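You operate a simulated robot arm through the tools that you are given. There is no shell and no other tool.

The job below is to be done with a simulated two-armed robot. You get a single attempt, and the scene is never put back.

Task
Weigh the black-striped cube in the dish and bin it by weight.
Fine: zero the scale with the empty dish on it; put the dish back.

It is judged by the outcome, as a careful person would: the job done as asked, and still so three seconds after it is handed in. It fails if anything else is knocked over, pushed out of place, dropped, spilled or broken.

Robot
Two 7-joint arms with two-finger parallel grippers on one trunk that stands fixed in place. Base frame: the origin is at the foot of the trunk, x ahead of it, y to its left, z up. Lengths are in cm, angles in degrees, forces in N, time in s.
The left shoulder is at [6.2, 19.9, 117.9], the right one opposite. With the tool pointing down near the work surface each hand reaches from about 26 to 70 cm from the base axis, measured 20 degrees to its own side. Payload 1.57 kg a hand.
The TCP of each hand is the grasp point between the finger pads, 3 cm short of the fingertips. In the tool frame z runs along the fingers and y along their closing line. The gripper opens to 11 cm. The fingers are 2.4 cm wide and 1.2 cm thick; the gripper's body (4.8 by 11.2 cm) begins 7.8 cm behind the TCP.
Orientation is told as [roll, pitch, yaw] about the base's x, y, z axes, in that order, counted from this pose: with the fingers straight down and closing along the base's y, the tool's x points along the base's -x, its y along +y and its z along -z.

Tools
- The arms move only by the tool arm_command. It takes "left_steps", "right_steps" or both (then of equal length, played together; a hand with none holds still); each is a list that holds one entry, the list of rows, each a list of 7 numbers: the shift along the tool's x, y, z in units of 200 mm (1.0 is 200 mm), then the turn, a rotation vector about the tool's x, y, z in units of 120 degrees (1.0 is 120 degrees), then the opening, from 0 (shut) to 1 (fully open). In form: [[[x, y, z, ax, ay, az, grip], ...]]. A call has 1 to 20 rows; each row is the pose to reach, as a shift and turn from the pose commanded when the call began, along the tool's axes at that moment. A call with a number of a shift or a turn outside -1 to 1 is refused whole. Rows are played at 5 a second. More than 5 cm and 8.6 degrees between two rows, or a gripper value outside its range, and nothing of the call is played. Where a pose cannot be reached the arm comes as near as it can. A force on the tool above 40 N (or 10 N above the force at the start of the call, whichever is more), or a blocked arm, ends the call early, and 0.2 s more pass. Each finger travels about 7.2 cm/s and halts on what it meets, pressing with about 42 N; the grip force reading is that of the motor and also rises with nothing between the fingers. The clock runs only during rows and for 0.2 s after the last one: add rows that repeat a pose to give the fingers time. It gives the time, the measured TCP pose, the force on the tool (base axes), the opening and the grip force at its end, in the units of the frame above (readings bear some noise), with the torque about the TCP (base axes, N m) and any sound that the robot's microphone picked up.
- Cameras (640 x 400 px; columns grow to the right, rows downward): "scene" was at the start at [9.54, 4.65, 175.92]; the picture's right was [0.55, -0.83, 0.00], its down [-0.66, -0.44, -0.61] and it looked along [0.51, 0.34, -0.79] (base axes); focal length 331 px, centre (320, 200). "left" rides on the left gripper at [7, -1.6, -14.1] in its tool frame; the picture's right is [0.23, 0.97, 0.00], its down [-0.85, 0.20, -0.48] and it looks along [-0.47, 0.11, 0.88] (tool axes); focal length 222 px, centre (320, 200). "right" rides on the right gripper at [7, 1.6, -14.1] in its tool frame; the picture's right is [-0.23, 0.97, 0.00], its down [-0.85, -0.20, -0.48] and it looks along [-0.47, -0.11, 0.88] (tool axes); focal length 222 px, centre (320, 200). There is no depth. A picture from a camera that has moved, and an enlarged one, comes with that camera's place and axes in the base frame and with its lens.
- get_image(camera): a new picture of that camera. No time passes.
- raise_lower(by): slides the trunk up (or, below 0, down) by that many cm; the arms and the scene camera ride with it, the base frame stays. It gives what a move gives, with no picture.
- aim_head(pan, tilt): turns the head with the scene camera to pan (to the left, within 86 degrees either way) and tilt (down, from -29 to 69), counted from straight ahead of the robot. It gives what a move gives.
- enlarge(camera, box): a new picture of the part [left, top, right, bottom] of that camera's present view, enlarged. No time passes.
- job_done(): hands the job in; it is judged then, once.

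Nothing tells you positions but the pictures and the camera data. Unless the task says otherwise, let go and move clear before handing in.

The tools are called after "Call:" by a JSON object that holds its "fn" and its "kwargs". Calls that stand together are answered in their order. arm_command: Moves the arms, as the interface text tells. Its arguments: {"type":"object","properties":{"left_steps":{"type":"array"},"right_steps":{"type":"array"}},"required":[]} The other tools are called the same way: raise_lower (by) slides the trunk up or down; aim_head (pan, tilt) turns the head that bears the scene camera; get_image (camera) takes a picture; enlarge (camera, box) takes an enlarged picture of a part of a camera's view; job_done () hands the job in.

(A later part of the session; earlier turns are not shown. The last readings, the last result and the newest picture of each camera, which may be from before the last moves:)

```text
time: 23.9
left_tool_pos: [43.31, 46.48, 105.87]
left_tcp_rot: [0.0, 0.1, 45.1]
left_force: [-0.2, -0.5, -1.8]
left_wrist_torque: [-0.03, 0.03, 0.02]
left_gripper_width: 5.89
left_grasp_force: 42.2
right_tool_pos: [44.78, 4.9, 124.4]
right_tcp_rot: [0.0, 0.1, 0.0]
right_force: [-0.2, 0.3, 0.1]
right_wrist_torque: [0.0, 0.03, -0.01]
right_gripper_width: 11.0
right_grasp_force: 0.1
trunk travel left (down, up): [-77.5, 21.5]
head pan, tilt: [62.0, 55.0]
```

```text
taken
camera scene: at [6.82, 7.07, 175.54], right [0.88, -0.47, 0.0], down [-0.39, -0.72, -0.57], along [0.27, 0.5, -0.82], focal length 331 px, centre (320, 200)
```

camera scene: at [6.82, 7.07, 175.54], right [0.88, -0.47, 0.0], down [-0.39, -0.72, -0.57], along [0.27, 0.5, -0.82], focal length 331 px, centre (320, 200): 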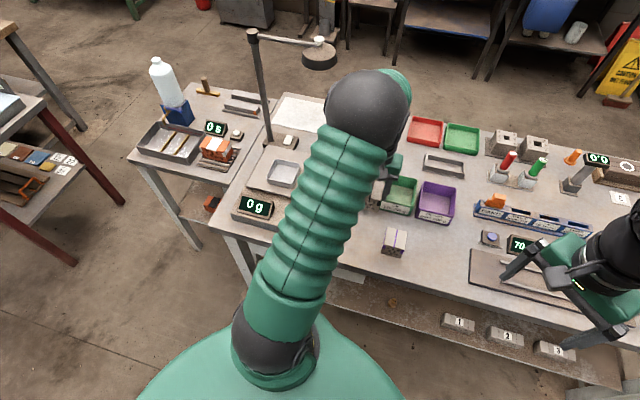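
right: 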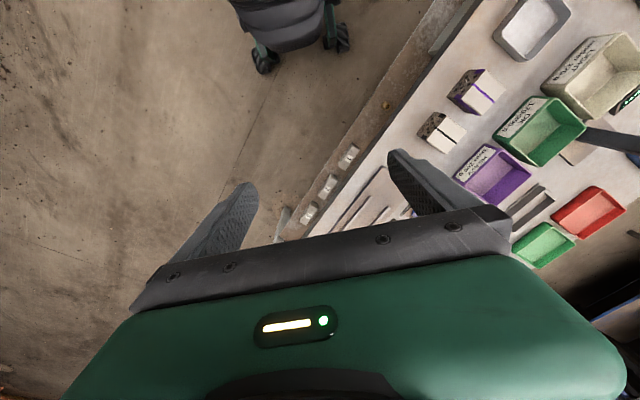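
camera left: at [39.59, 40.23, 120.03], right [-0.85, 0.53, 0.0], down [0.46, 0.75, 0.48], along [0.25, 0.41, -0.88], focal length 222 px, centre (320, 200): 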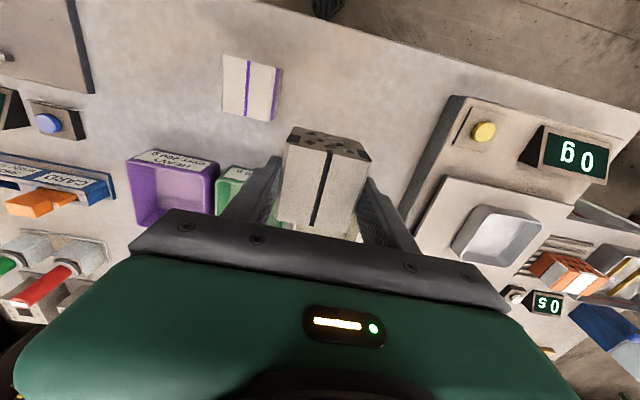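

The cube is held securely and the scale still reads 0 g. I continue toward the dish on the platform.

Call:
{"fn": "arm_command", "kwargs": {"left_steps": [[[-0.08, 0.18, 0, 0, 0, 0, 0.45], [-0.15, 0.37, 0, 0, 0, 0, 0.45], [-0.22, 0.56, 0, 0, 0, 0, 0.45], [-0.28, 0.75, 0, 0, 0, 0, 0.45], [-0.33, 0.95, 0.03, 0, 0, 0, 0.45], [-0.33, 0.95, 0.03, 0, 0, 0, 0.45]]]}}

Call:
{"fn": "get_image", "kwargs": {"camera": "left"}}

```text
time: 25.3
left_tool_pos: [34.72, 64.56, 105.48]
left_tcp_rot: [0.1, 0.2, 45.0]
left_force: [0.9, 0.0, -2.2]
left_wrist_torque: [0.01, 0.0, 0.02]
left_gripper_width: 5.91
left_grasp_force: 41.7
right_tool_pos: [44.76, 4.89, 124.4]
right_tcp_rot: [0.0, 0.1, 0.0]
right_force: [-0.2, 0.1, 0.6]
right_wrist_torque: [-0.03, 0.0, -0.01]
right_gripper_width: 11.0
right_grasp_force: 0.0
trunk travel left (down, up): [-77.5, 21.5]
head pan, tilt: [62.0, 55.0]
```

```text
taken
camera left: at [31.03, 58.42, 119.56], right [-0.85, 0.53, 0.0], down [0.46, 0.75, 0.48], along [0.25, 0.41, -0.88], focal length 222 px, centre (320, 200)
```

left: 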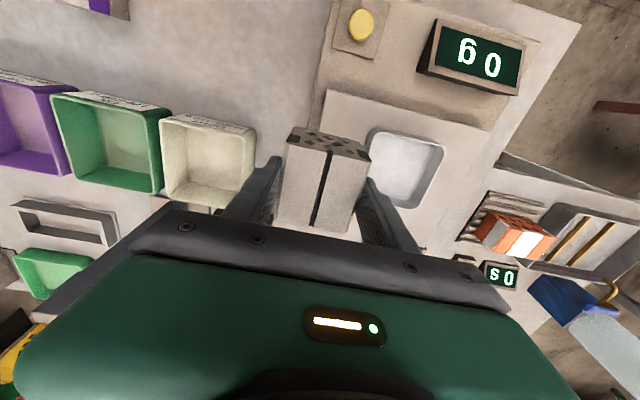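

Next: directly above the dish, down to about 1.5 cm above its floor.

Call:
{"fn": "arm_command", "kwargs": {"left_steps": [[[-0.02, 0.17, 0, 0, 0, 0, 0.45], [-0.03, 0.34, 0, 0, 0, 0, 0.45], [-0.039, 0.498, 0, 0, 0, 0, 0.45], [-0.039, 0.498, 0.1, 0, 0, 0, 0.45], [-0.039, 0.498, 0.2, 0, 0, 0, 0.45], [-0.039, 0.498, 0.2, 0, 0, 0, 0.45]]]}}

Call:
{"fn": "get_image", "kwargs": {"camera": "left"}}

Call:
{"fn": "enlarge", "kwargs": {"camera": "left", "box": [200, 80, 440, 240]}}

Call:
{"fn": "get_image", "kwargs": {"camera": "scene"}}

```text
time: 26.7
left_tool_pos: [28.19, 72.11, 101.27]
left_tcp_rot: [-0.2, -0.1, 45.0]
left_force: [-0.3, 0.5, -2.5]
left_wrist_torque: [0.02, -0.01, -0.02]
left_gripper_width: 5.92
left_grasp_force: 41.6
right_tool_pos: [44.65, 5.05, 124.31]
right_tcp_rot: [-0.1, 0.0, 0.0]
right_force: [-0.6, 0.3, -0.2]
right_wrist_torque: [0.02, -0.04, -0.02]
right_gripper_width: 11.02
right_grasp_force: 0.1
trunk travel left (down, up): [-77.5, 21.5]
head pan, tilt: [62.0, 55.0]
```

```text
taken
camera left: at [24.39, 65.94, 115.5], right [-0.85, 0.53, 0.0], down [0.46, 0.75, 0.48], along [0.25, 0.41, -0.88], focal length 222 px, centre (320, 200)
```

left: 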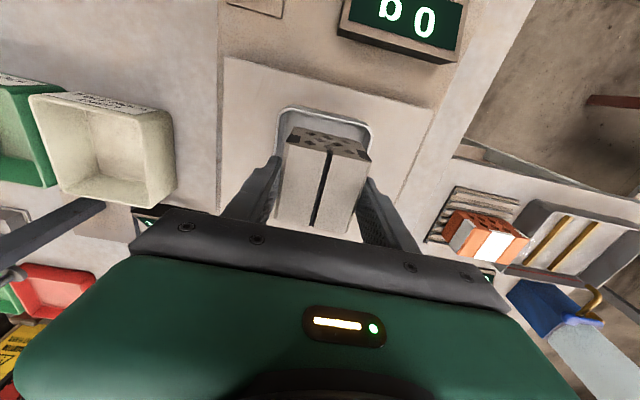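

```text
2.50 times, centred on (320, 160) of left
camera zoom: at [24.39, 65.94, 115.5], right [-0.85, 0.53, 0.0], down [0.46, 0.75, 0.48], along [0.25, 0.41, -0.88], focal length 555 px, centre (320, 300)
```

zoom: 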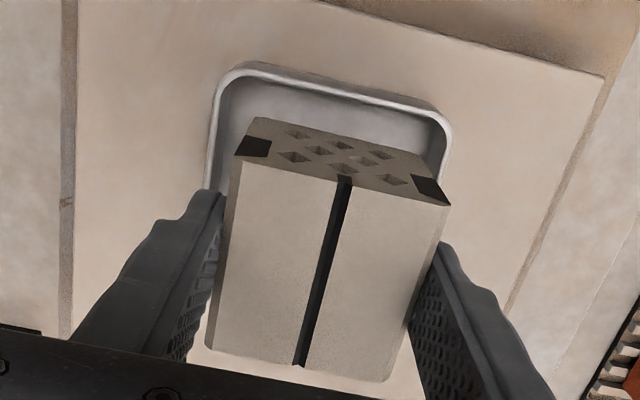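

```text
taken
camera scene: at [6.66, 7.21, 175.54], right [0.88, -0.47, 0.0], down [-0.39, -0.73, -0.57], along [0.27, 0.5, -0.82], focal length 331 px, centre (320, 200)
```

scene: 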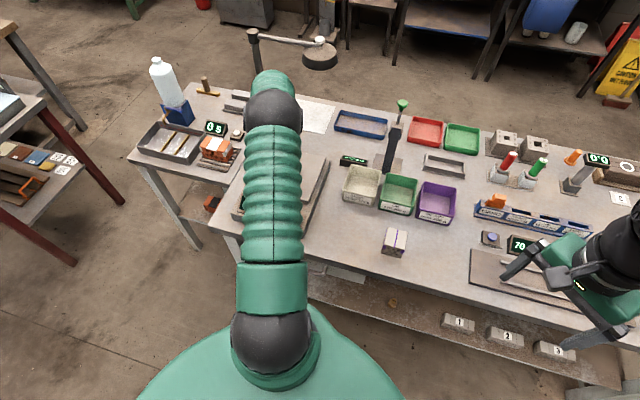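

The cube is centred over the dish with ~1 cm margin inside the walls. I'll lower it onto the dish floor slowly.

Call:
{"fn": "arm_command", "kwargs": {"left_steps": [[[-0.012, 0, 0.07, 0, 0, 0, 0.45], [-0.012, 0, 0.13, 0, 0, 0, 0.45], [-0.012, 0, 0.15, 0, 0, 0, 0.45], [-0.012, 0, 0.16, 0, 0, 0, 0.45], [-0.012, 0, 0.165, 0, 0, 0, 0.45]]]}}

Call:
{"fn": "get_image", "kwargs": {"camera": "left"}}

```text
time: 27.9
left_tool_pos: [28.22, 72.23, 98.26]
left_tcp_rot: [0.0, 0.0, 45.0]
left_force: [0.0, 0.1, -2.3]
left_wrist_torque: [-0.02, -0.01, 0.0]
left_gripper_width: 5.92
left_grasp_force: 42.6
right_tool_pos: [44.65, 4.87, 124.42]
right_tcp_rot: [-0.1, 0.0, 0.0]
right_force: [0.0, 0.2, -0.6]
right_wrist_torque: [0.01, 0.02, -0.01]
right_gripper_width: 10.97
right_grasp_force: 0.1
trunk travel left (down, up): [-77.5, 21.5]
head pan, tilt: [62.0, 55.0]
```

```text
taken
camera left: at [24.61, 66.01, 112.29], right [-0.85, 0.53, 0.0], down [0.46, 0.75, 0.48], along [0.25, 0.41, -0.88], focal length 222 px, centre (320, 200)
```

left: 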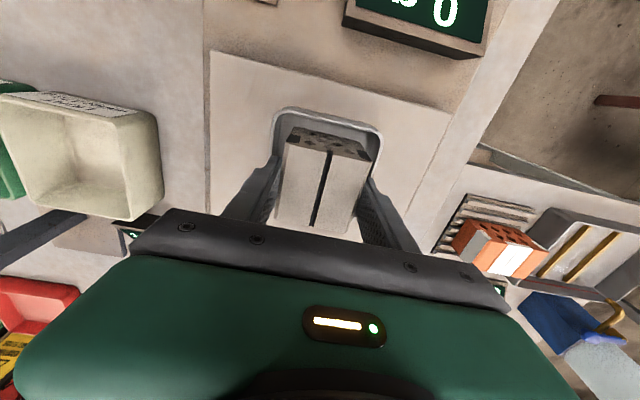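

No contact yet; a few more millimetres.

Call:
{"fn": "arm_command", "kwargs": {"left_steps": [[[0, 0, 0.008, 0, 0, 0, 0.45], [0, 0, 0.014, 0, 0, 0, 0.45], [0, 0, 0.019, 0, 0, 0, 0.45]]]}}

Call:
{"fn": "get_image", "kwargs": {"camera": "left"}}

```text
time: 28.7
left_tool_pos: [28.37, 72.13, 97.92]
left_tcp_rot: [0.1, -0.1, 45.0]
left_force: [0.1, 2.1, 7.3]
left_wrist_torque: [-0.15, 0.05, 0.0]
left_gripper_width: 5.93
left_grasp_force: 42.0
right_tool_pos: [44.57, 4.78, 124.42]
right_tcp_rot: [0.1, 0.0, -0.1]
right_force: [-0.7, -1.1, -0.2]
right_wrist_torque: [0.02, -0.02, -0.01]
right_gripper_width: 10.99
right_grasp_force: 0.0
trunk travel left (down, up): [-77.5, 21.5]
head pan, tilt: [62.0, 55.0]
```

```text
taken
camera left: at [24.62, 65.94, 112.11], right [-0.85, 0.53, 0.0], down [0.46, 0.74, 0.48], along [0.25, 0.41, -0.88], focal length 222 px, centre (320, 200)
```

left: 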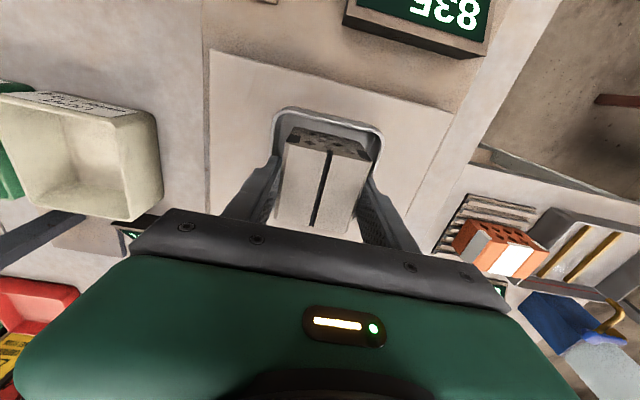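

The cube rests on the dish floor (display loaded). I'll open moderately and rise clear to read the weight.

Call:
{"fn": "arm_command", "kwargs": {"left_steps": [[[0, 0, -0.005, 0, 0, 0, 0.55], [0, 0, -0.005, 0, 0, 0, 0.7], [0, 0, -0.005, 0, 0, 0, 0.75], [0, 0, -0.1, 0, 0, 0, 0.75], [0, 0, -0.25, 0, 0, 0, 0.75], [0, 0, -0.35, 0, 0, 0, 0.75], [0, 0, -0.35, 0, 0, 0, 0.75], [0, 0, -0.35, 0, 0, 0, 0.75], [0, 0, -0.35, 0, 0, 0, 0.75], [0, 0, -0.35, 0, 0, 0, 0.75]]]}}

Call:
{"fn": "get_image", "kwargs": {"camera": "left"}}

Call:
{"fn": "enlarge", "kwargs": {"camera": "left", "box": [320, 0, 480, 90]}}

```text
time: 30.9
left_tool_pos: [28.25, 72.2, 104.73]
left_tcp_rot: [-0.1, 0.0, 45.0]
left_force: [0.4, -0.2, 0.0]
left_wrist_torque: [0.01, -0.03, 0.0]
left_gripper_width: 8.25
left_grasp_force: 0.1
right_tool_pos: [44.59, 4.84, 124.45]
right_tcp_rot: [0.0, 0.0, 0.0]
right_force: [-0.3, 0.2, -0.2]
right_wrist_torque: [0.02, -0.01, -0.03]
right_gripper_width: 11.01
right_grasp_force: 0.0
trunk travel left (down, up): [-77.5, 21.5]
head pan, tilt: [62.0, 55.0]
```

```text
taken
camera left: at [24.58, 66.01, 118.92], right [-0.85, 0.53, 0.0], down [0.46, 0.75, 0.48], along [0.25, 0.41, -0.88], focal length 222 px, centre (320, 200)
```

left: 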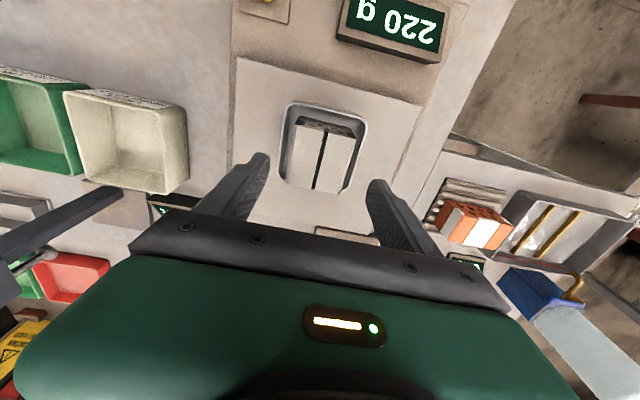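

```text
4.00 times, centred on (400, 45) of left
camera zoom: at [24.58, 66.01, 118.92], right [-0.85, 0.53, 0.0], down [0.46, 0.75, 0.48], along [0.25, 0.41, -0.88], focal length 888 px, centre (0, 820)
```

zoom: 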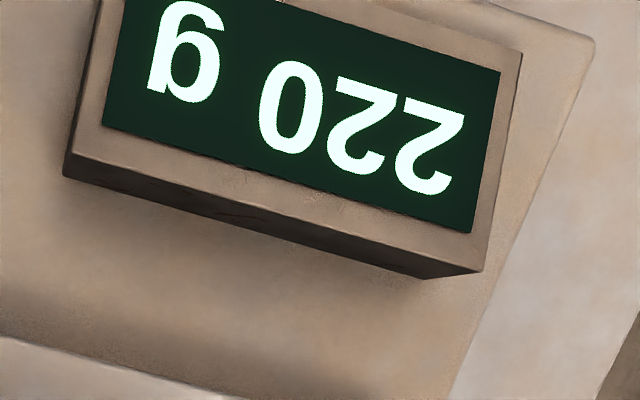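

The scale reads 220 g net, so the cube belongs in the purple HEAVY bin (over 200 g). Before carrying it, I'll check with the empty hand the bin's exact geometry and whether the arm reaches it.

Call:
{"fn": "arm_command", "kwargs": {"left_steps": [[[0, 0, -0.05, 0, 0, 0, 0.75], [-0.01, -0.19, -0.05, 0, 0, 0, 0.75], [-0.03, -0.39, -0.05, 0, 0, 0, 0.75], [-0.04, -0.59, -0.05, 0, 0, 0, 0.75], [-0.05, -0.79, -0.05, 0, 0, 0, 0.75], [-0.06, -0.98, -0.05, 0, 0, 0, 0.75], [-0.06, -0.98, -0.05, 0, 0, 0, 0.75]]]}}

Call:
{"fn": "arm_command", "kwargs": {"left_steps": [[[-0.02, -0.19, 0, 0, 0, 0, 0.75], [-0.03, -0.39, 0, 0, 0, 0, 0.75], [-0.05, -0.59, 0, 0, 0, 0, 0.75], [-0.06, -0.79, 0, 0, 0, 0, 0.75], [-0.07, -0.98, 0, 0, 0, 0, 0.75], [-0.07, -0.98, 0, 0, 0, 0, 0.75]]]}}

Call:
{"fn": "get_image", "kwargs": {"camera": "left"}}

Call:
{"fn": "get_image", "kwargs": {"camera": "scene"}}

```text
time: 32.5
left_tool_pos: [43.05, 59.18, 105.99]
left_tcp_rot: [0.1, 0.0, 45.0]
left_force: [-0.3, 0.1, -0.3]
left_wrist_torque: [-0.02, 0.04, 0.01]
left_gripper_width: 8.23
left_grasp_force: 0.1
right_tool_pos: [44.68, 4.81, 124.47]
right_tcp_rot: [0.0, 0.0, 0.0]
right_force: [0.0, 0.0, -0.4]
right_wrist_torque: [0.0, -0.01, -0.01]
right_gripper_width: 11.01
right_grasp_force: 0.0
trunk travel left (down, up): [-77.5, 21.5]
head pan, tilt: [62.0, 55.0]
```

```text
time: 33.9
left_tool_pos: [57.86, 46.33, 105.64]
left_tcp_rot: [0.0, 0.0, 45.1]
left_force: [0.2, 0.7, 0.3]
left_wrist_torque: [0.01, -0.03, 0.02]
left_gripper_width: 8.24
left_grasp_force: 0.1
right_tool_pos: [44.57, 4.75, 124.52]
right_tcp_rot: [0.1, 0.0, 0.0]
right_force: [0.5, 0.0, -0.5]
right_wrist_torque: [0.0, 0.01, -0.01]
right_gripper_width: 11.01
right_grasp_force: 0.0
trunk travel left (down, up): [-77.5, 21.5]
head pan, tilt: [62.0, 55.0]
```

```text
taken
camera left: at [54.18, 40.1, 119.86], right [-0.85, 0.53, 0.0], down [0.46, 0.75, 0.48], along [0.25, 0.41, -0.88], focal length 222 px, centre (320, 200)
```

left: 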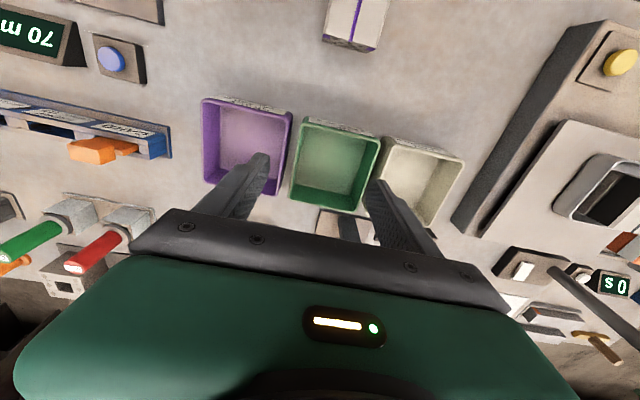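

```text
taken
camera scene: at [6.76, 6.89, 175.55], right [0.88, -0.47, 0.0], down [-0.39, -0.72, -0.57], along [0.27, 0.51, -0.82], focal length 331 px, centre (320, 200)
```

scene: 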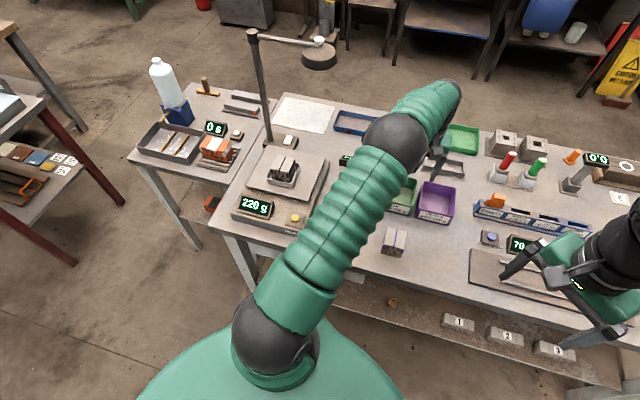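

The head camera confirms 220 g with the hand away. I'll enlarge the purple bin in both cameras to measure it.

Call:
{"fn": "enlarge", "kwargs": {"camera": "left", "box": [180, 80, 340, 205]}}

Call:
{"fn": "enlarge", "kwargs": {"camera": "scene", "box": [380, 130, 500, 240]}}

Call:
{"fn": "enlarge", "kwargs": {"camera": "scene", "box": [220, 130, 340, 240]}}

```text
3.20 times, centred on (260, 142) of left
camera zoom: at [54.18, 40.1, 119.86], right [-0.85, 0.53, 0.0], down [0.46, 0.75, 0.48], along [0.25, 0.41, -0.88], focal length 711 px, centre (512, 384)
```

zoom: 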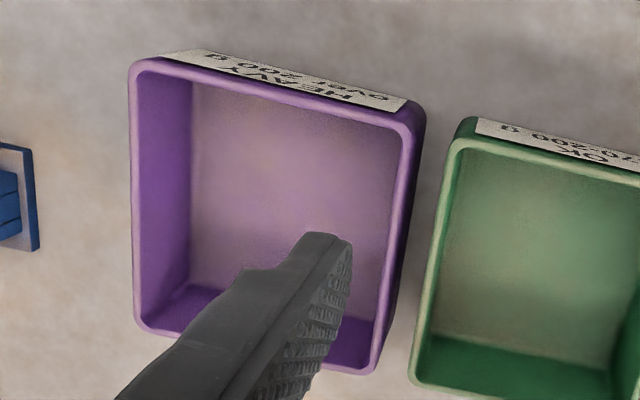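

```text
3.64 times, centred on (440, 185) of scene
camera zoom: at [6.76, 6.89, 175.55], right [0.88, -0.47, 0.0], down [-0.39, -0.72, -0.57], along [0.27, 0.51, -0.82], focal length 1205 px, centre (-116, 254)
```

zoom: 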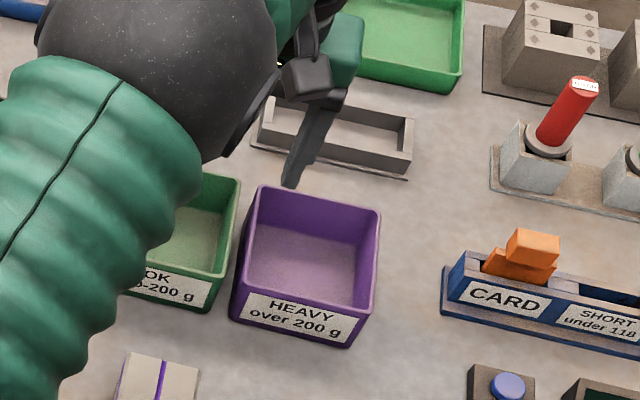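

```text
3.64 times, centred on (280, 185) of scene
camera zoom: at [6.76, 6.89, 175.55], right [0.88, -0.47, 0.0], down [-0.39, -0.72, -0.57], along [0.27, 0.51, -0.82], focal length 1205 px, centre (466, 254)
```

zoom: 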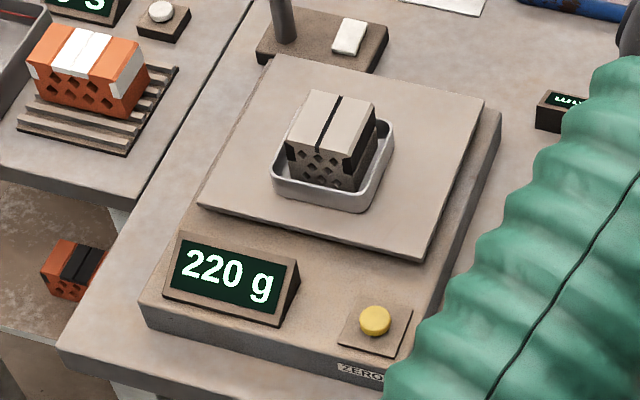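

The purple bin's rim is at z≈90, centre about (68, 42.3), inner width ≈10 cm. I'll test reach at its near half, keeping the fingertips above the rim.

Call:
{"fn": "arm_command", "kwargs": {"left_steps": [[[-0.04, -0.17, 0, 0, 0, 0, 0.75], [-0.08, -0.34, 0, 0, 0, 0, 0.75], [-0.118, -0.5, 0, 0, 0, 0, 0.75], [-0.118, -0.5, 0.15, 0, 0, 0, 0.75], [-0.118, -0.5, 0.3, 0, 0, 0, 0.75], [-0.118, -0.5, 0.43, 0, 0, 0, 0.75], [-0.118, -0.5, 0.43, 0, 0, 0, 0.75]]]}}

Call:
{"fn": "get_image", "kwargs": {"camera": "left"}}

Call:
{"fn": "get_image", "kwargs": {"camera": "scene"}}

```text
time: 35.5
left_tool_pos: [64.98, 40.16, 97.51]
left_tcp_rot: [0.0, -0.1, 45.0]
left_force: [-0.9, -0.4, 0.1]
left_wrist_torque: [0.04, 0.0, -0.02]
left_gripper_width: 8.26
left_grasp_force: 0.1
left hand out of reach, approached as far as the arm can: row 3, 4, 5, 6, 7
right_tool_pos: [44.57, 4.85, 124.41]
right_tcp_rot: [0.0, 0.0, 0.0]
right_force: [0.4, 0.6, -0.3]
right_wrist_torque: [-0.01, 0.02, -0.03]
right_gripper_width: 10.99
right_grasp_force: 0.0
trunk travel left (down, up): [-77.5, 21.5]
head pan, tilt: [62.0, 55.0]
```

```text
taken
camera left: at [61.26, 34.02, 111.62], right [-0.85, 0.53, 0.0], down [0.46, 0.75, 0.48], along [0.25, 0.41, -0.88], focal length 222 px, centre (320, 200)
```

left: 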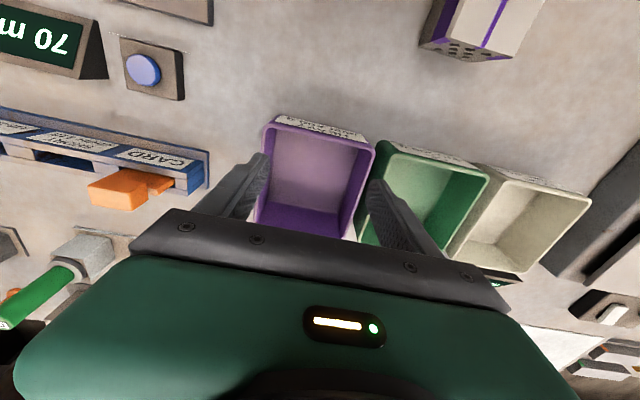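

```text
taken
camera scene: at [6.78, 6.88, 175.55], right [0.88, -0.47, 0.0], down [-0.39, -0.72, -0.57], along [0.27, 0.51, -0.82], focal length 331 px, centre (320, 200)
```

scene: 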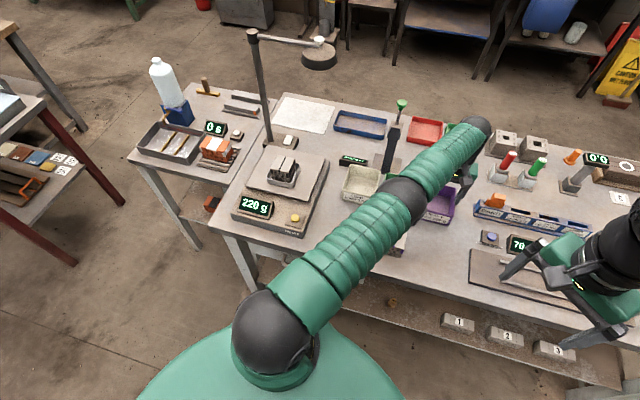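

Reach ends just short of the bin's middle with the tool straight down, so I'll test a 10° outward tilt with the hand still empty and above the rim.

Call:
{"fn": "arm_command", "kwargs": {"left_steps": [[[0, 0, -0.03, 0, -0.03, 0, 0.75], [0, 0, -0.06, 0, -0.06, 0, 0.75], [0, 0, -0.06, 0, -0.0833, 0, 0.75], [0, 0, -0.06, 0, -0.0833, 0, 0.75], [0, 0, -0.06, 0, -0.0833, 0, 0.75]]]}}

Call:
{"fn": "get_image", "kwargs": {"camera": "left"}}

```text
time: 36.7
left_tool_pos: [64.81, 40.06, 98.69]
left_tcp_rot: [0.0, -10.1, 45.0]
left_force: [-0.4, -0.5, -0.2]
left_wrist_torque: [-0.02, 0.02, 0.02]
left_gripper_width: 8.25
left_grasp_force: 0.1
right_tool_pos: [44.62, 4.96, 124.55]
right_tcp_rot: [0.0, 0.0, -0.1]
right_force: [1.0, 0.8, -1.1]
right_wrist_torque: [-0.02, 0.0, 0.0]
right_gripper_width: 11.02
right_grasp_force: 0.0
trunk travel left (down, up): [-77.5, 21.5]
head pan, tilt: [62.0, 55.0]
```

```text
taken
camera left: at [59.4, 32.32, 111.37], right [-0.85, 0.53, -0.04], down [0.4, 0.68, 0.62], along [0.36, 0.51, -0.78], focal length 222 px, centre (320, 200)
```

left: 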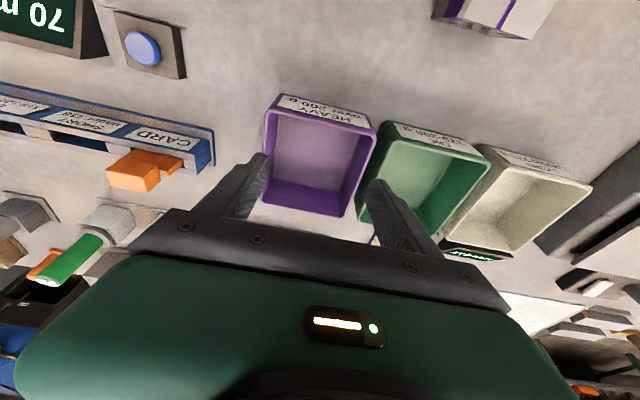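

The tilted pose is reached. Now I test shifting to the intended release spot, staying above the rim.

Call:
{"fn": "arm_command", "kwargs": {"left_steps": [[[-0.052, -0.01, 0.01, 0, 0, 0, 0.75], [-0.104, -0.021, 0.0185, 0, 0, 0, 0.75], [-0.085, -0.021, 0.12, 0, 0, 0, 0.75], [-0.068, -0.021, 0.225, 0, 0, 0, 0.75], [-0.068, -0.021, 0.225, 0, 0, 0, 0.75]]]}}

Call:
{"fn": "get_image", "kwargs": {"camera": "left"}}

Call:
{"fn": "get_image", "kwargs": {"camera": "scene"}}

```text
time: 37.9
left_tool_pos: [66.58, 41.34, 94.34]
left_tcp_rot: [0.0, -10.0, 45.0]
left_force: [0.5, -0.5, -0.6]
left_wrist_torque: [0.02, 0.01, 0.02]
left_gripper_width: 8.26
left_grasp_force: 0.1
right_tool_pos: [44.73, 4.9, 124.36]
right_tcp_rot: [0.1, 0.0, 0.0]
right_force: [-0.7, 0.8, -0.3]
right_wrist_torque: [0.0, -0.02, 0.03]
right_gripper_width: 11.02
right_grasp_force: 0.2
trunk travel left (down, up): [-77.5, 21.5]
head pan, tilt: [62.0, 55.0]
```

```text
taken
camera left: at [61.22, 33.58, 107.02], right [-0.85, 0.53, -0.04], down [0.4, 0.68, 0.62], along [0.36, 0.51, -0.78], focal length 222 px, centre (320, 200)
```

left: 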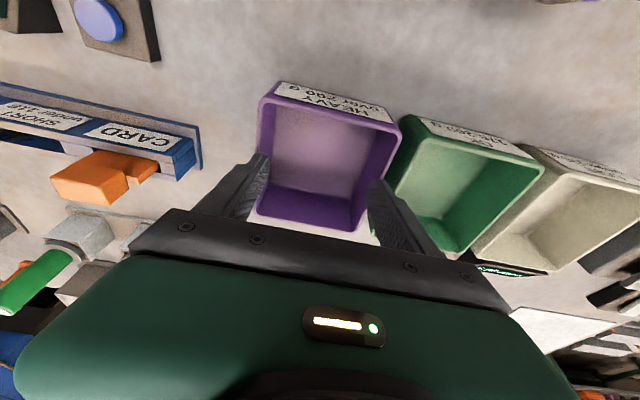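

```text
taken
camera scene: at [6.86, 6.92, 175.54], right [0.88, -0.47, 0.0], down [-0.39, -0.72, -0.57], along [0.27, 0.51, -0.82], focal length 331 px, centre (320, 200)
```

scene: 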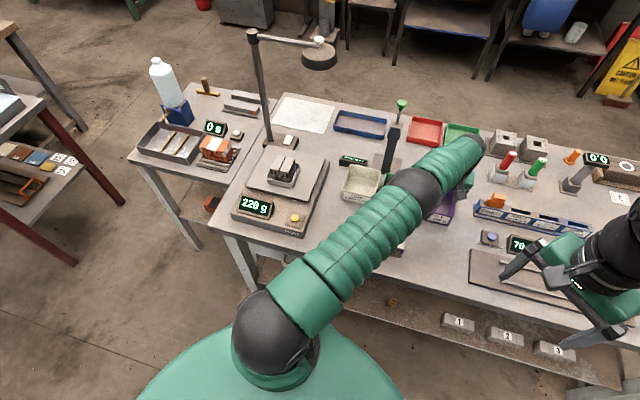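

The tilted pose reaches the spot, centred across the bin. I'll rise, straighten, and go back for the cube.

Call:
{"fn": "arm_command", "kwargs": {"left_steps": [[[-0.03, 0, -0.17, 0, 0, 0, 0.75], [-0.062, 0, -0.35, 0, 0, 0, 0.75], [-0.0955, 0, -0.542, 0, 0, 0, 0.75], [-0.02, 0, -0.555, 0, 0.03, 0, 0.75], [0.052, 0, -0.568, 0, 0.06, 0, 0.75], [0.052, 0, -0.568, 0, 0.0833, 0, 0.75], [0.052, 0, -0.568, 0, 0.0833, 0, 0.75]]]}}

Call:
{"fn": "arm_command", "kwargs": {"left_steps": [[[0.02, 0.19, 0, 0, 0, 0, 0.75], [0.03, 0.39, 0, 0, 0, 0, 0.75], [0.04, 0.59, 0, 0, 0, 0, 0.75], [0.05, 0.79, 0, 0, 0, 0, 0.75], [0.05, 0.98, 0, 0, 0, 0, 0.75], [0.05, 0.98, 0, 0, 0, 0, 0.75]]]}}

```text
time: 39.5
left_tool_pos: [64.42, 39.32, 105.33]
left_tcp_rot: [0.0, 0.1, 45.0]
left_force: [0.1, -0.3, -0.3]
left_wrist_torque: [-0.01, 0.0, 0.02]
left_gripper_width: 8.23
left_grasp_force: 0.0
right_tool_pos: [44.73, 4.93, 124.4]
right_tcp_rot: [0.0, 0.0, 0.0]
right_force: [-0.4, -0.7, 0.1]
right_wrist_torque: [-0.01, 0.01, 0.02]
right_gripper_width: 11.0
right_grasp_force: 0.2
trunk travel left (down, up): [-77.5, 21.5]
head pan, tilt: [62.0, 55.0]
```

```text
time: 40.9
left_tool_pos: [49.91, 52.64, 105.35]
left_tcp_rot: [0.1, 0.1, 45.0]
left_force: [1.8, 0.0, -0.9]
left_wrist_torque: [0.0, -0.04, 0.01]
left_gripper_width: 8.25
left_grasp_force: 0.1
right_tool_pos: [44.75, 4.78, 124.32]
right_tcp_rot: [-0.1, 0.0, 0.0]
right_force: [-0.8, 0.0, -0.1]
right_wrist_torque: [-0.03, 0.0, -0.01]
right_gripper_width: 11.03
right_grasp_force: 0.1
trunk travel left (down, up): [-77.5, 21.5]
head pan, tilt: [62.0, 55.0]
```

Continuing back to above the cube on the scale.

Call:
{"fn": "arm_command", "kwargs": {"left_steps": [[[0.01, 0.19, 0, 0, 0, 0, 0.75], [0.02, 0.38, 0, 0, 0, 0, 0.75], [0.03, 0.57, 0, 0, 0, 0, 0.75], [0.04, 0.76, 0, 0, 0, 0, 0.75], [0.047, 0.955, 0, 0, 0, 0, 0.75], [0.047, 0.955, 0, 0, 0, 0, 0.75]]]}}

Call:
{"fn": "arm_command", "kwargs": {"left_steps": [[[0.01, 0.17, 0, 0, 0, 0, 0.75], [0.02, 0.34, 0, 0, 0, 0, 0.75], [0.025, 0.5, 0, 0, 0, 0, 0.75], [0.025, 0.5, 0, 0, 0, 0, 0.75]]]}}

Call:
{"fn": "get_image", "kwargs": {"camera": "left"}}

Call:
{"fn": "enlarge", "kwargs": {"camera": "left", "box": [220, 80, 440, 220]}}

```text
time: 42.3
left_tool_pos: [35.69, 65.6, 105.35]
left_tcp_rot: [0.0, 0.1, 45.0]
left_force: [0.5, -0.1, 0.0]
left_wrist_torque: [0.02, 0.02, 0.0]
left_gripper_width: 8.25
left_grasp_force: 0.0
right_tool_pos: [44.78, 4.85, 124.37]
right_tcp_rot: [0.0, 0.1, 0.0]
right_force: [0.3, -0.4, 0.3]
right_wrist_torque: [-0.03, 0.01, -0.01]
right_gripper_width: 11.02
right_grasp_force: 0.0
trunk travel left (down, up): [-77.5, 21.5]
head pan, tilt: [62.0, 55.0]
```

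```text
time: 43.3
left_tool_pos: [28.3, 72.19, 105.52]
left_tcp_rot: [0.0, -0.1, 45.1]
left_force: [0.7, 0.5, 0.4]
left_wrist_torque: [-0.01, -0.06, -0.02]
left_gripper_width: 8.25
left_grasp_force: 0.0
right_tool_pos: [44.79, 4.83, 124.34]
right_tcp_rot: [-0.1, 0.0, 0.0]
right_force: [0.4, -0.5, 0.0]
right_wrist_torque: [-0.02, 0.02, 0.03]
right_gripper_width: 11.0
right_grasp_force: 0.0
trunk travel left (down, up): [-77.5, 21.5]
head pan, tilt: [62.0, 55.0]
```

```text
taken
camera left: at [24.55, 65.97, 119.69], right [-0.85, 0.53, 0.0], down [0.46, 0.75, 0.48], along [0.25, 0.41, -0.88], focal length 222 px, centre (320, 200)
```

left: 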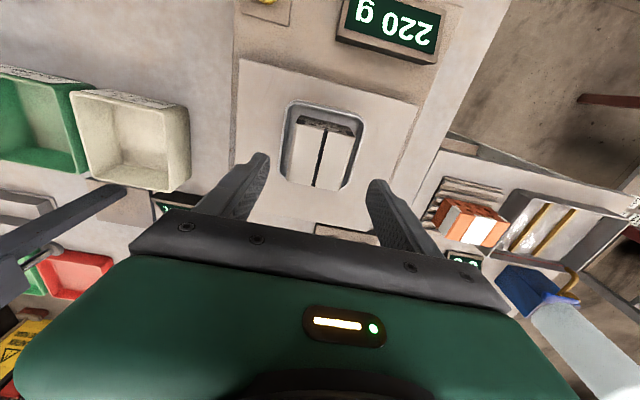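

```text
2.86 times, centred on (330, 150) of left
camera zoom: at [24.55, 65.97, 119.69], right [-0.85, 0.53, 0.0], down [0.46, 0.75, 0.48], along [0.25, 0.41, -0.88], focal length 635 px, centre (291, 343)
```

zoom: 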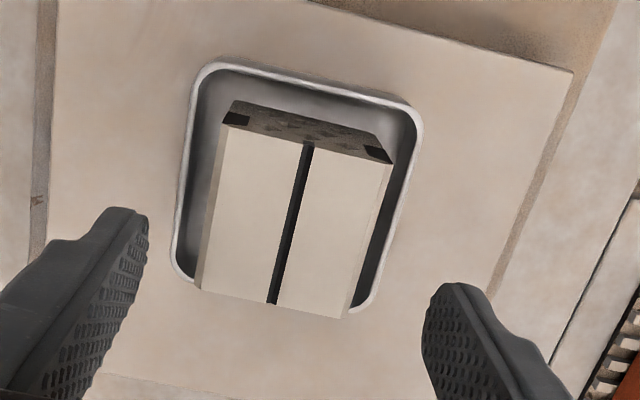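

The cube sits as I left it. I'll lower to the same grip height, close, and lift it out.

Call:
{"fn": "arm_command", "kwargs": {"left_steps": [[[0, 0, 0.15, 0, 0, 0, 0.75], [0, 0, 0.3, 0, 0, 0, 0.75], [0, 0, 0.372, 0, 0, 0, 0.75], [0, 0, 0.372, 0, 0, 0, 0.62], [0, 0, 0.372, 0, 0, 0, 0.55], [0, 0, 0.372, 0, 0, 0, 0.45], [0, 0, 0.372, 0, 0, 0, 0.45], [0, 0, 0.3, 0, 0, 0, 0.45], [0, 0, 0.2, 0, 0, 0, 0.45], [0, 0, 0.05, 0, 0, 0, 0.45], [0, 0, -0.02, 0, 0, 0, 0.45], [0, 0, -0.02, 0, 0, 0, 0.45]]]}}

Call:
{"fn": "get_image", "kwargs": {"camera": "left"}}

```text
time: 45.9
left_tool_pos: [28.15, 72.19, 105.74]
left_tcp_rot: [0.0, 0.1, 45.0]
left_force: [-0.2, 0.2, -2.1]
left_wrist_torque: [-0.06, -0.04, -0.02]
left_gripper_width: 5.9
left_grasp_force: 42.1
right_tool_pos: [44.69, 4.96, 124.35]
right_tcp_rot: [0.0, 0.0, 0.0]
right_force: [0.1, 0.7, -0.9]
right_wrist_torque: [0.0, 0.01, 0.0]
right_gripper_width: 11.01
right_grasp_force: 0.1
trunk travel left (down, up): [-77.5, 21.5]
head pan, tilt: [62.0, 55.0]
```

```text
taken
camera left: at [24.52, 65.91, 119.92], right [-0.85, 0.53, 0.0], down [0.46, 0.75, 0.48], along [0.25, 0.41, -0.88], focal length 222 px, centre (320, 200)
```

left: 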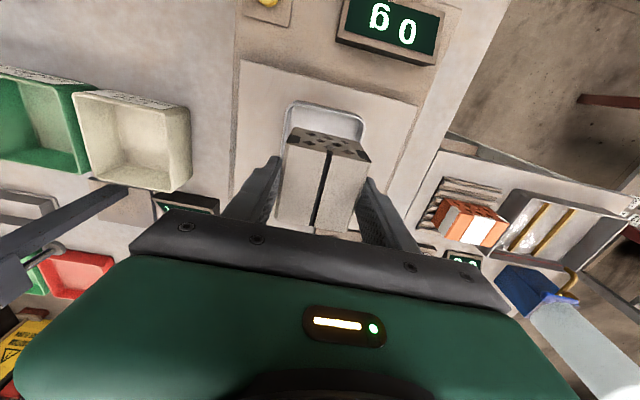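

The scale is back at 0 g with only the dish, confirming the 220 g reading. I carry the cube to the HEAVY bin.

Call:
{"fn": "arm_command", "kwargs": {"left_steps": [[[-0.01, -0.19, 0, 0, 0, 0, 0.45], [-0.02, -0.39, 0, 0, 0, 0, 0.45], [-0.02, -0.59, 0, 0, 0, 0, 0.45], [-0.03, -0.79, 0, 0, 0, 0, 0.45], [-0.04, -0.98, 0, 0, 0, 0, 0.45], [-0.04, -0.98, 0, 0, 0, 0, 0.45]]]}}

Call:
{"fn": "arm_command", "kwargs": {"left_steps": [[[-0.01, -0.19, 0, 0, 0, 0, 0.45], [-0.02, -0.39, 0, 0, 0, 0, 0.45], [-0.02, -0.59, 0, 0, 0, 0, 0.45], [-0.03, -0.79, 0, 0, 0, 0, 0.45], [-0.04, -0.98, 0, 0, 0, 0, 0.45], [-0.04, -0.98, 0, 0, 0, 0, 0.45]]]}}

Call:
{"fn": "arm_command", "kwargs": {"left_steps": [[[-0.01, -0.17, 0, 0, 0, 0, 0.45], [-0.03, -0.34, 0, 0, 0, 0, 0.45], [-0.04, -0.486, 0, 0, 0, 0, 0.45], [-0.04, -0.486, 0, 0, 0, 0, 0.45]]]}}

Call:
{"fn": "get_image", "kwargs": {"camera": "left"}}

```text
time: 47.3
left_tool_pos: [42.6, 58.65, 105.76]
left_tcp_rot: [0.1, 0.0, 44.9]
left_force: [0.6, 0.1, -1.7]
left_wrist_torque: [-0.02, -0.01, -0.04]
left_gripper_width: 5.93
left_grasp_force: 42.4
right_tool_pos: [44.67, 4.84, 124.42]
right_tcp_rot: [0.0, 0.0, 0.0]
right_force: [-0.3, 0.1, 0.2]
right_wrist_torque: [-0.01, 0.0, -0.01]
right_gripper_width: 11.0
right_grasp_force: 0.1
trunk travel left (down, up): [-77.5, 21.5]
head pan, tilt: [62.0, 55.0]
```

```text
time: 48.7
left_tool_pos: [56.98, 45.54, 105.77]
left_tcp_rot: [0.0, 0.1, 45.0]
left_force: [0.3, 0.4, -2.0]
left_wrist_torque: [0.0, -0.06, 0.01]
left_gripper_width: 5.91
left_grasp_force: 42.4
right_tool_pos: [44.57, 4.85, 124.3]
right_tcp_rot: [0.0, 0.0, 0.0]
right_force: [-1.6, -0.1, 0.1]
right_wrist_torque: [0.01, -0.01, 0.01]
right_gripper_width: 10.96
right_grasp_force: 0.1
trunk travel left (down, up): [-77.5, 21.5]
head pan, tilt: [62.0, 55.0]
```

```text
time: 49.7
left_tool_pos: [64.86, 39.12, 105.74]
left_tcp_rot: [0.0, 0.2, 45.0]
left_force: [-0.3, 0.0, -2.1]
left_wrist_torque: [-0.01, -0.03, -0.01]
left_gripper_width: 5.93
left_grasp_force: 41.8
right_tool_pos: [44.67, 4.92, 124.41]
right_tcp_rot: [-0.1, 0.0, 0.0]
right_force: [-0.3, 0.1, -0.4]
right_wrist_torque: [-0.01, -0.02, 0.01]
right_gripper_width: 11.0
right_grasp_force: 0.1
trunk travel left (down, up): [-77.5, 21.5]
head pan, tilt: [62.0, 55.0]
```

```text
taken
camera left: at [61.09, 32.93, 119.92], right [-0.85, 0.53, 0.0], down [0.46, 0.75, 0.48], along [0.25, 0.41, -0.88], focal length 222 px, centre (320, 200)
```

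left: 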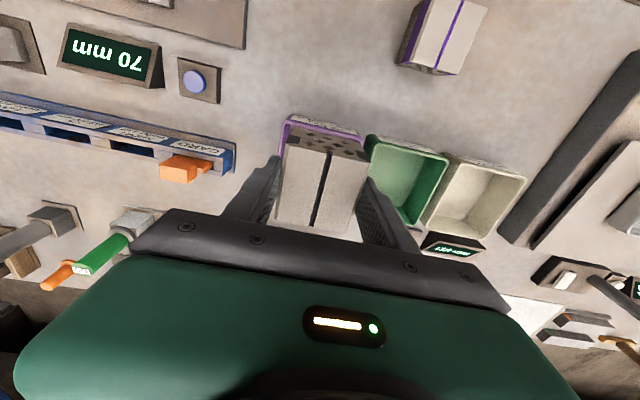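

Now I tilt 10° outward, shift over the bin, and lower until the cube is just above the rim.

Call:
{"fn": "arm_command", "kwargs": {"left_steps": [[[0, 0, 0, 0, -0.03, 0, 0.45], [0, 0, 0, 0, -0.06, 0, 0.45], [-0.05, 0.005, 0, 0, -0.0833, 0, 0.45], [-0.1, 0.01, 0, 0, -0.0833, 0, 0.45], [-0.139, 0.016, 0.12, 0, -0.0833, 0, 0.45], [-0.139, 0.016, 0.25, 0, -0.0833, 0, 0.45], [-0.139, 0.016, 0.34, 0, -0.0833, 0, 0.45], [-0.139, 0.016, 0.34, 0, -0.0833, 0, 0.45]]]}}

Call:
{"fn": "get_image", "kwargs": {"camera": "left"}}

Call:
{"fn": "enlarge", "kwargs": {"camera": "left", "box": [200, 60, 460, 240]}}

```text
time: 51.5
left_tool_pos: [66.36, 41.21, 99.03]
left_tcp_rot: [0.0, -10.0, 45.0]
left_force: [0.0, -1.0, -2.3]
left_wrist_torque: [0.01, 0.02, -0.03]
left_gripper_width: 5.91
left_grasp_force: 42.1
right_tool_pos: [44.67, 4.82, 124.37]
right_tcp_rot: [0.0, 0.1, 0.0]
right_force: [0.2, -0.1, 0.3]
right_wrist_torque: [-0.03, 0.0, -0.01]
right_gripper_width: 11.02
right_grasp_force: 0.0
trunk travel left (down, up): [-77.5, 21.5]
head pan, tilt: [62.0, 55.0]
```

```text
taken
camera left: at [61.07, 33.47, 111.75], right [-0.85, 0.53, -0.04], down [0.4, 0.68, 0.62], along [0.36, 0.51, -0.78], focal length 222 px, centre (320, 200)
```

left: 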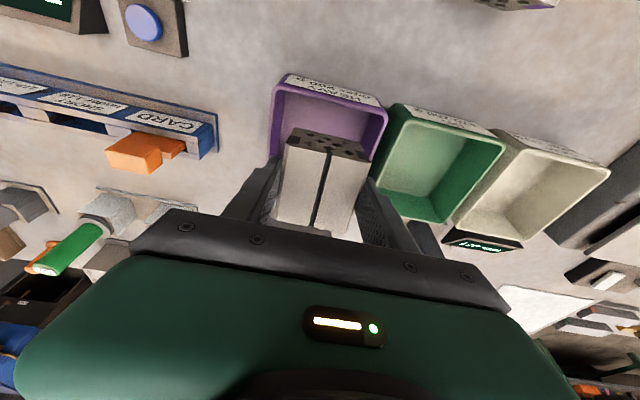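

```text
2.22 times, centred on (330, 150) of left
camera zoom: at [61.07, 33.47, 111.75], right [-0.85, 0.53, -0.04], down [0.4, 0.68, 0.62], along [0.36, 0.51, -0.78], focal length 494 px, centre (298, 311)
```

zoom: 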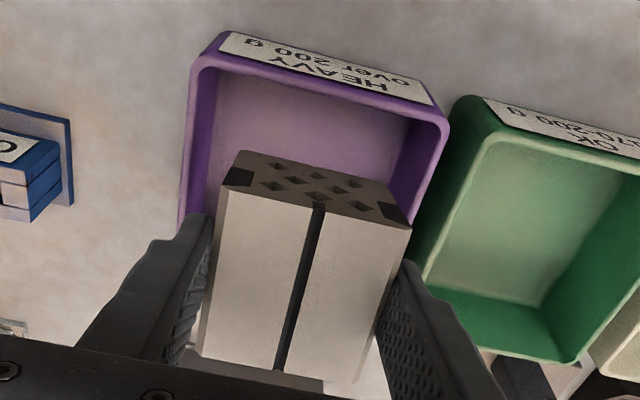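

The cube is centred in the bin's mouth. I'll lower it vertically toward the floor in slowing steps.

Call:
{"fn": "arm_command", "kwargs": {"left_steps": [[[-0.005, 0, 0.07, 0, 0, 0, 0.45], [0.009, 0, 0.15, 0, 0, 0, 0.45], [0.026, 0, 0.249, 0, 0, 0, 0.45], [0.035, 0, 0.2985, 0, 0, 0, 0.45], [0.039, 0, 0.323, 0, 0, 0, 0.45], [0.042, 0, 0.336, 0, 0, 0, 0.45]]]}}

Call:
{"fn": "get_image", "kwargs": {"camera": "left"}}

Call:
{"fn": "enlarge", "kwargs": {"camera": "scene", "box": [380, 130, 500, 240]}}

```text
time: 52.9
left_tool_pos: [66.71, 41.59, 92.08]
left_tcp_rot: [0.1, -10.0, 45.0]
left_force: [1.2, 0.4, -2.1]
left_wrist_torque: [0.01, 0.02, -0.04]
left_gripper_width: 5.94
left_grasp_force: 41.8
right_tool_pos: [44.63, 4.81, 124.41]
right_tcp_rot: [0.0, 0.0, 0.0]
right_force: [0.3, 0.0, -0.5]
right_wrist_torque: [-0.01, 0.0, -0.02]
right_gripper_width: 10.99
right_grasp_force: 0.1
trunk travel left (down, up): [-77.5, 21.5]
head pan, tilt: [62.0, 55.0]
```

```text
taken
camera left: at [61.32, 33.72, 104.93], right [-0.85, 0.53, -0.04], down [0.4, 0.68, 0.62], along [0.36, 0.51, -0.78], focal length 222 px, centre (320, 200)
```

left: 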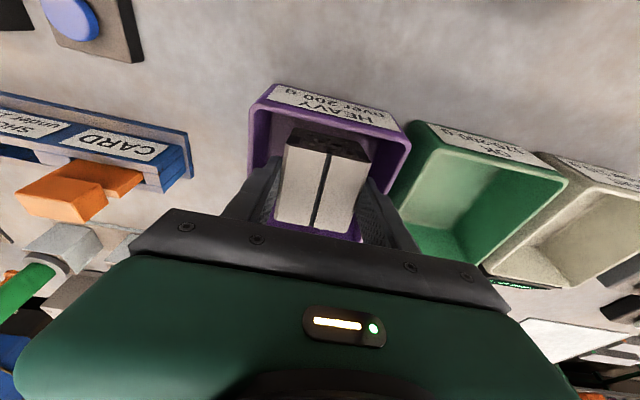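

```text
3.64 times, centred on (440, 185) of scene
camera zoom: at [6.87, 6.93, 175.55], right [0.88, -0.47, 0.0], down [-0.39, -0.72, -0.57], along [0.27, 0.51, -0.82], focal length 1205 px, centre (-116, 254)
```

zoom: 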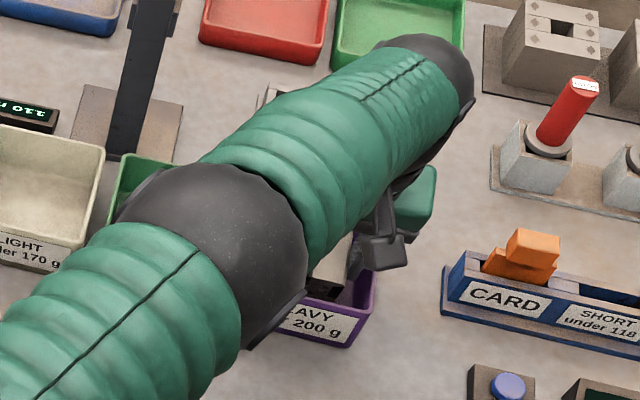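

No contact yet; a few more millimetres down.

Call:
{"fn": "arm_command", "kwargs": {"left_steps": [[[0.002, 0, 0.01, 0, 0, 0, 0.45], [0.003, 0, 0.018, 0, 0, 0, 0.45], [0.004, 0, 0.024, 0, 0, 0, 0.45]]]}}

```text
time: 53.7
left_tool_pos: [66.67, 41.62, 92.19]
left_tcp_rot: [-0.2, -10.5, 45.0]
left_force: [1.7, 2.8, 22.8]
left_wrist_torque: [0.12, 0.41, -0.04]
left_gripper_width: 5.92
left_grasp_force: 41.5
right_tool_pos: [44.37, 4.69, 124.56]
right_tcp_rot: [0.0, -0.2, 0.0]
right_force: [0.4, -0.3, -0.1]
right_wrist_torque: [0.0, 0.0, 0.01]
right_gripper_width: 11.04
right_grasp_force: 0.0
trunk travel left (down, up): [-77.5, 21.5]
head pan, tilt: [62.0, 55.0]
```

Contact with the bin floor at 92.1. I'll ease off slightly, open just enough, and lift vertically.

Call:
{"fn": "arm_command", "kwargs": {"left_steps": [[[-0.002, 0, -0.016, 0, 0, 0, 0.45], [-0.002, 0, -0.016, 0, 0, 0, 0.5], [-0.002, 0, -0.016, 0, 0, 0, 0.56], [-0.002, 0, -0.016, 0, 0, 0, 0.61], [-0.002, 0, -0.016, 0, 0, 0, 0.61], [-0.02, 0, -0.1, 0, 0, 0, 0.61], [-0.05, 0, -0.3, 0, 0, 0, 0.61], [-0.087, 0, -0.5, 0, 0, 0, 0.61], [-0.087, 0, -0.5, 0, 0, 0, 0.61]]]}}

Call:
{"fn": "get_image", "kwargs": {"camera": "left"}}

Call:
{"fn": "get_image", "kwargs": {"camera": "scene"}}

```text
time: 55.7
left_tool_pos: [66.74, 41.7, 101.78]
left_tcp_rot: [0.0, -10.0, 45.0]
left_force: [0.9, 0.5, -0.3]
left_wrist_torque: [0.03, -0.01, 0.0]
left_gripper_width: 6.71
left_grasp_force: 0.0
right_tool_pos: [44.82, 4.84, 124.39]
right_tcp_rot: [0.0, 0.1, 0.0]
right_force: [0.2, 0.1, -1.2]
right_wrist_torque: [0.03, -0.01, 0.0]
right_gripper_width: 11.0
right_grasp_force: 0.1
trunk travel left (down, up): [-77.5, 21.5]
head pan, tilt: [62.0, 55.0]
```

```text
taken
camera left: at [61.34, 33.81, 114.61], right [-0.85, 0.53, -0.04], down [0.4, 0.68, 0.62], along [0.35, 0.51, -0.78], focal length 222 px, centre (320, 200)
```

left: 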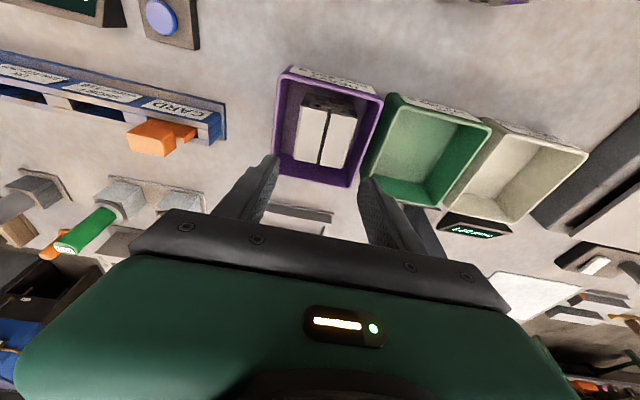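

```text
taken
camera scene: at [6.93, 6.87, 175.54], right [0.88, -0.47, 0.0], down [-0.39, -0.72, -0.57], along [0.27, 0.51, -0.82], focal length 331 px, centre (320, 200)
```

scene: 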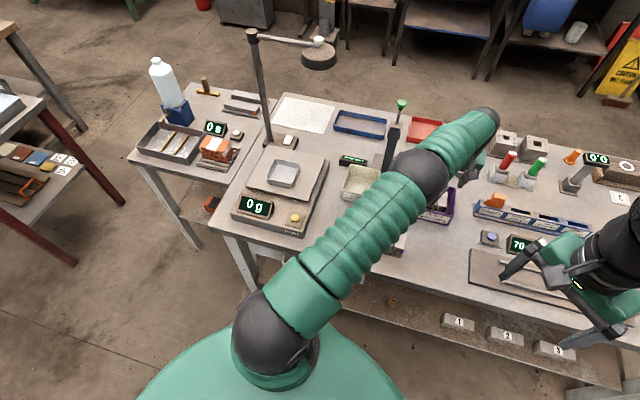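

The cube lies flat in the HEAVY bin. I'll rise, straighten, and return to the scale for the dish.

Call:
{"fn": "arm_command", "kwargs": {"left_steps": [[[-0.035, 0, -0.197, 0, 0, 0, 0.61], [0.04, 0, -0.21, 0, 0.03, 0, 0.7], [0.113, 0, -0.223, 0, 0.06, 0, 0.8], [0.113, 0, -0.223, 0, 0.0833, 0, 0.9], [0.113, 0, -0.223, 0, 0.0833, 0, 1]]]}}

Call:
{"fn": "arm_command", "kwargs": {"left_steps": [[[0.02, 0.19, 0, 0, 0, 0, 1], [0.03, 0.39, 0, 0, 0, 0, 1], [0.04, 0.59, 0, 0, 0, 0, 1], [0.05, 0.79, 0, 0, 0, 0, 1], [0.05, 0.98, 0, 0, 0, 0, 1], [0.05, 0.98, 0, 0, 0, 0, 1]]]}}

Call:
{"fn": "arm_command", "kwargs": {"left_steps": [[[0.01, 0.19, 0, 0, 0, 0, 1], [0.02, 0.38, 0, 0, 0, 0, 1], [0.03, 0.57, 0, 0, 0, 0, 1], [0.04, 0.76, 0, 0, 0, 0, 1], [0.047, 0.955, 0, 0, 0, 0, 1], [0.047, 0.955, 0, 0, 0, 0, 1]]]}}

```text
time: 56.9
left_tool_pos: [64.73, 39.47, 105.89]
left_tcp_rot: [0.0, 0.1, 45.0]
left_force: [0.2, 0.2, -0.1]
left_wrist_torque: [-0.02, 0.0, 0.0]
left_gripper_width: 10.98
left_grasp_force: 0.1
right_tool_pos: [44.66, 4.88, 124.37]
right_tcp_rot: [-0.1, 0.0, 0.0]
right_force: [0.4, 0.0, 0.9]
right_wrist_torque: [0.01, 0.03, -0.03]
right_gripper_width: 11.01
right_grasp_force: 0.1
trunk travel left (down, up): [-77.5, 21.5]
head pan, tilt: [62.0, 55.0]
```

```text
time: 58.3
left_tool_pos: [49.99, 52.54, 105.75]
left_tcp_rot: [0.0, 0.1, 45.0]
left_force: [-0.5, 0.7, -0.3]
left_wrist_torque: [-0.01, 0.01, 0.02]
left_gripper_width: 10.98
left_grasp_force: 0.1
right_tool_pos: [44.79, 4.85, 124.35]
right_tcp_rot: [0.0, 0.2, 0.0]
right_force: [-0.4, -0.4, -0.1]
right_wrist_torque: [-0.01, 0.0, 0.0]
right_gripper_width: 11.01
right_grasp_force: 0.2
trunk travel left (down, up): [-77.5, 21.5]
head pan, tilt: [62.0, 55.0]
```

```text
time: 59.7
left_tool_pos: [35.62, 65.64, 105.82]
left_tcp_rot: [0.0, 0.1, 44.9]
left_force: [0.7, 0.3, 0.0]
left_wrist_torque: [-0.01, -0.02, 0.02]
left_gripper_width: 11.01
left_grasp_force: 0.1
right_tool_pos: [44.8, 4.84, 124.44]
right_tcp_rot: [0.0, 0.1, 0.0]
right_force: [0.8, -0.3, -0.3]
right_wrist_torque: [0.0, 0.01, 0.0]
right_gripper_width: 10.99
right_grasp_force: 0.0
trunk travel left (down, up): [-77.5, 21.5]
head pan, tilt: [62.0, 55.0]
```

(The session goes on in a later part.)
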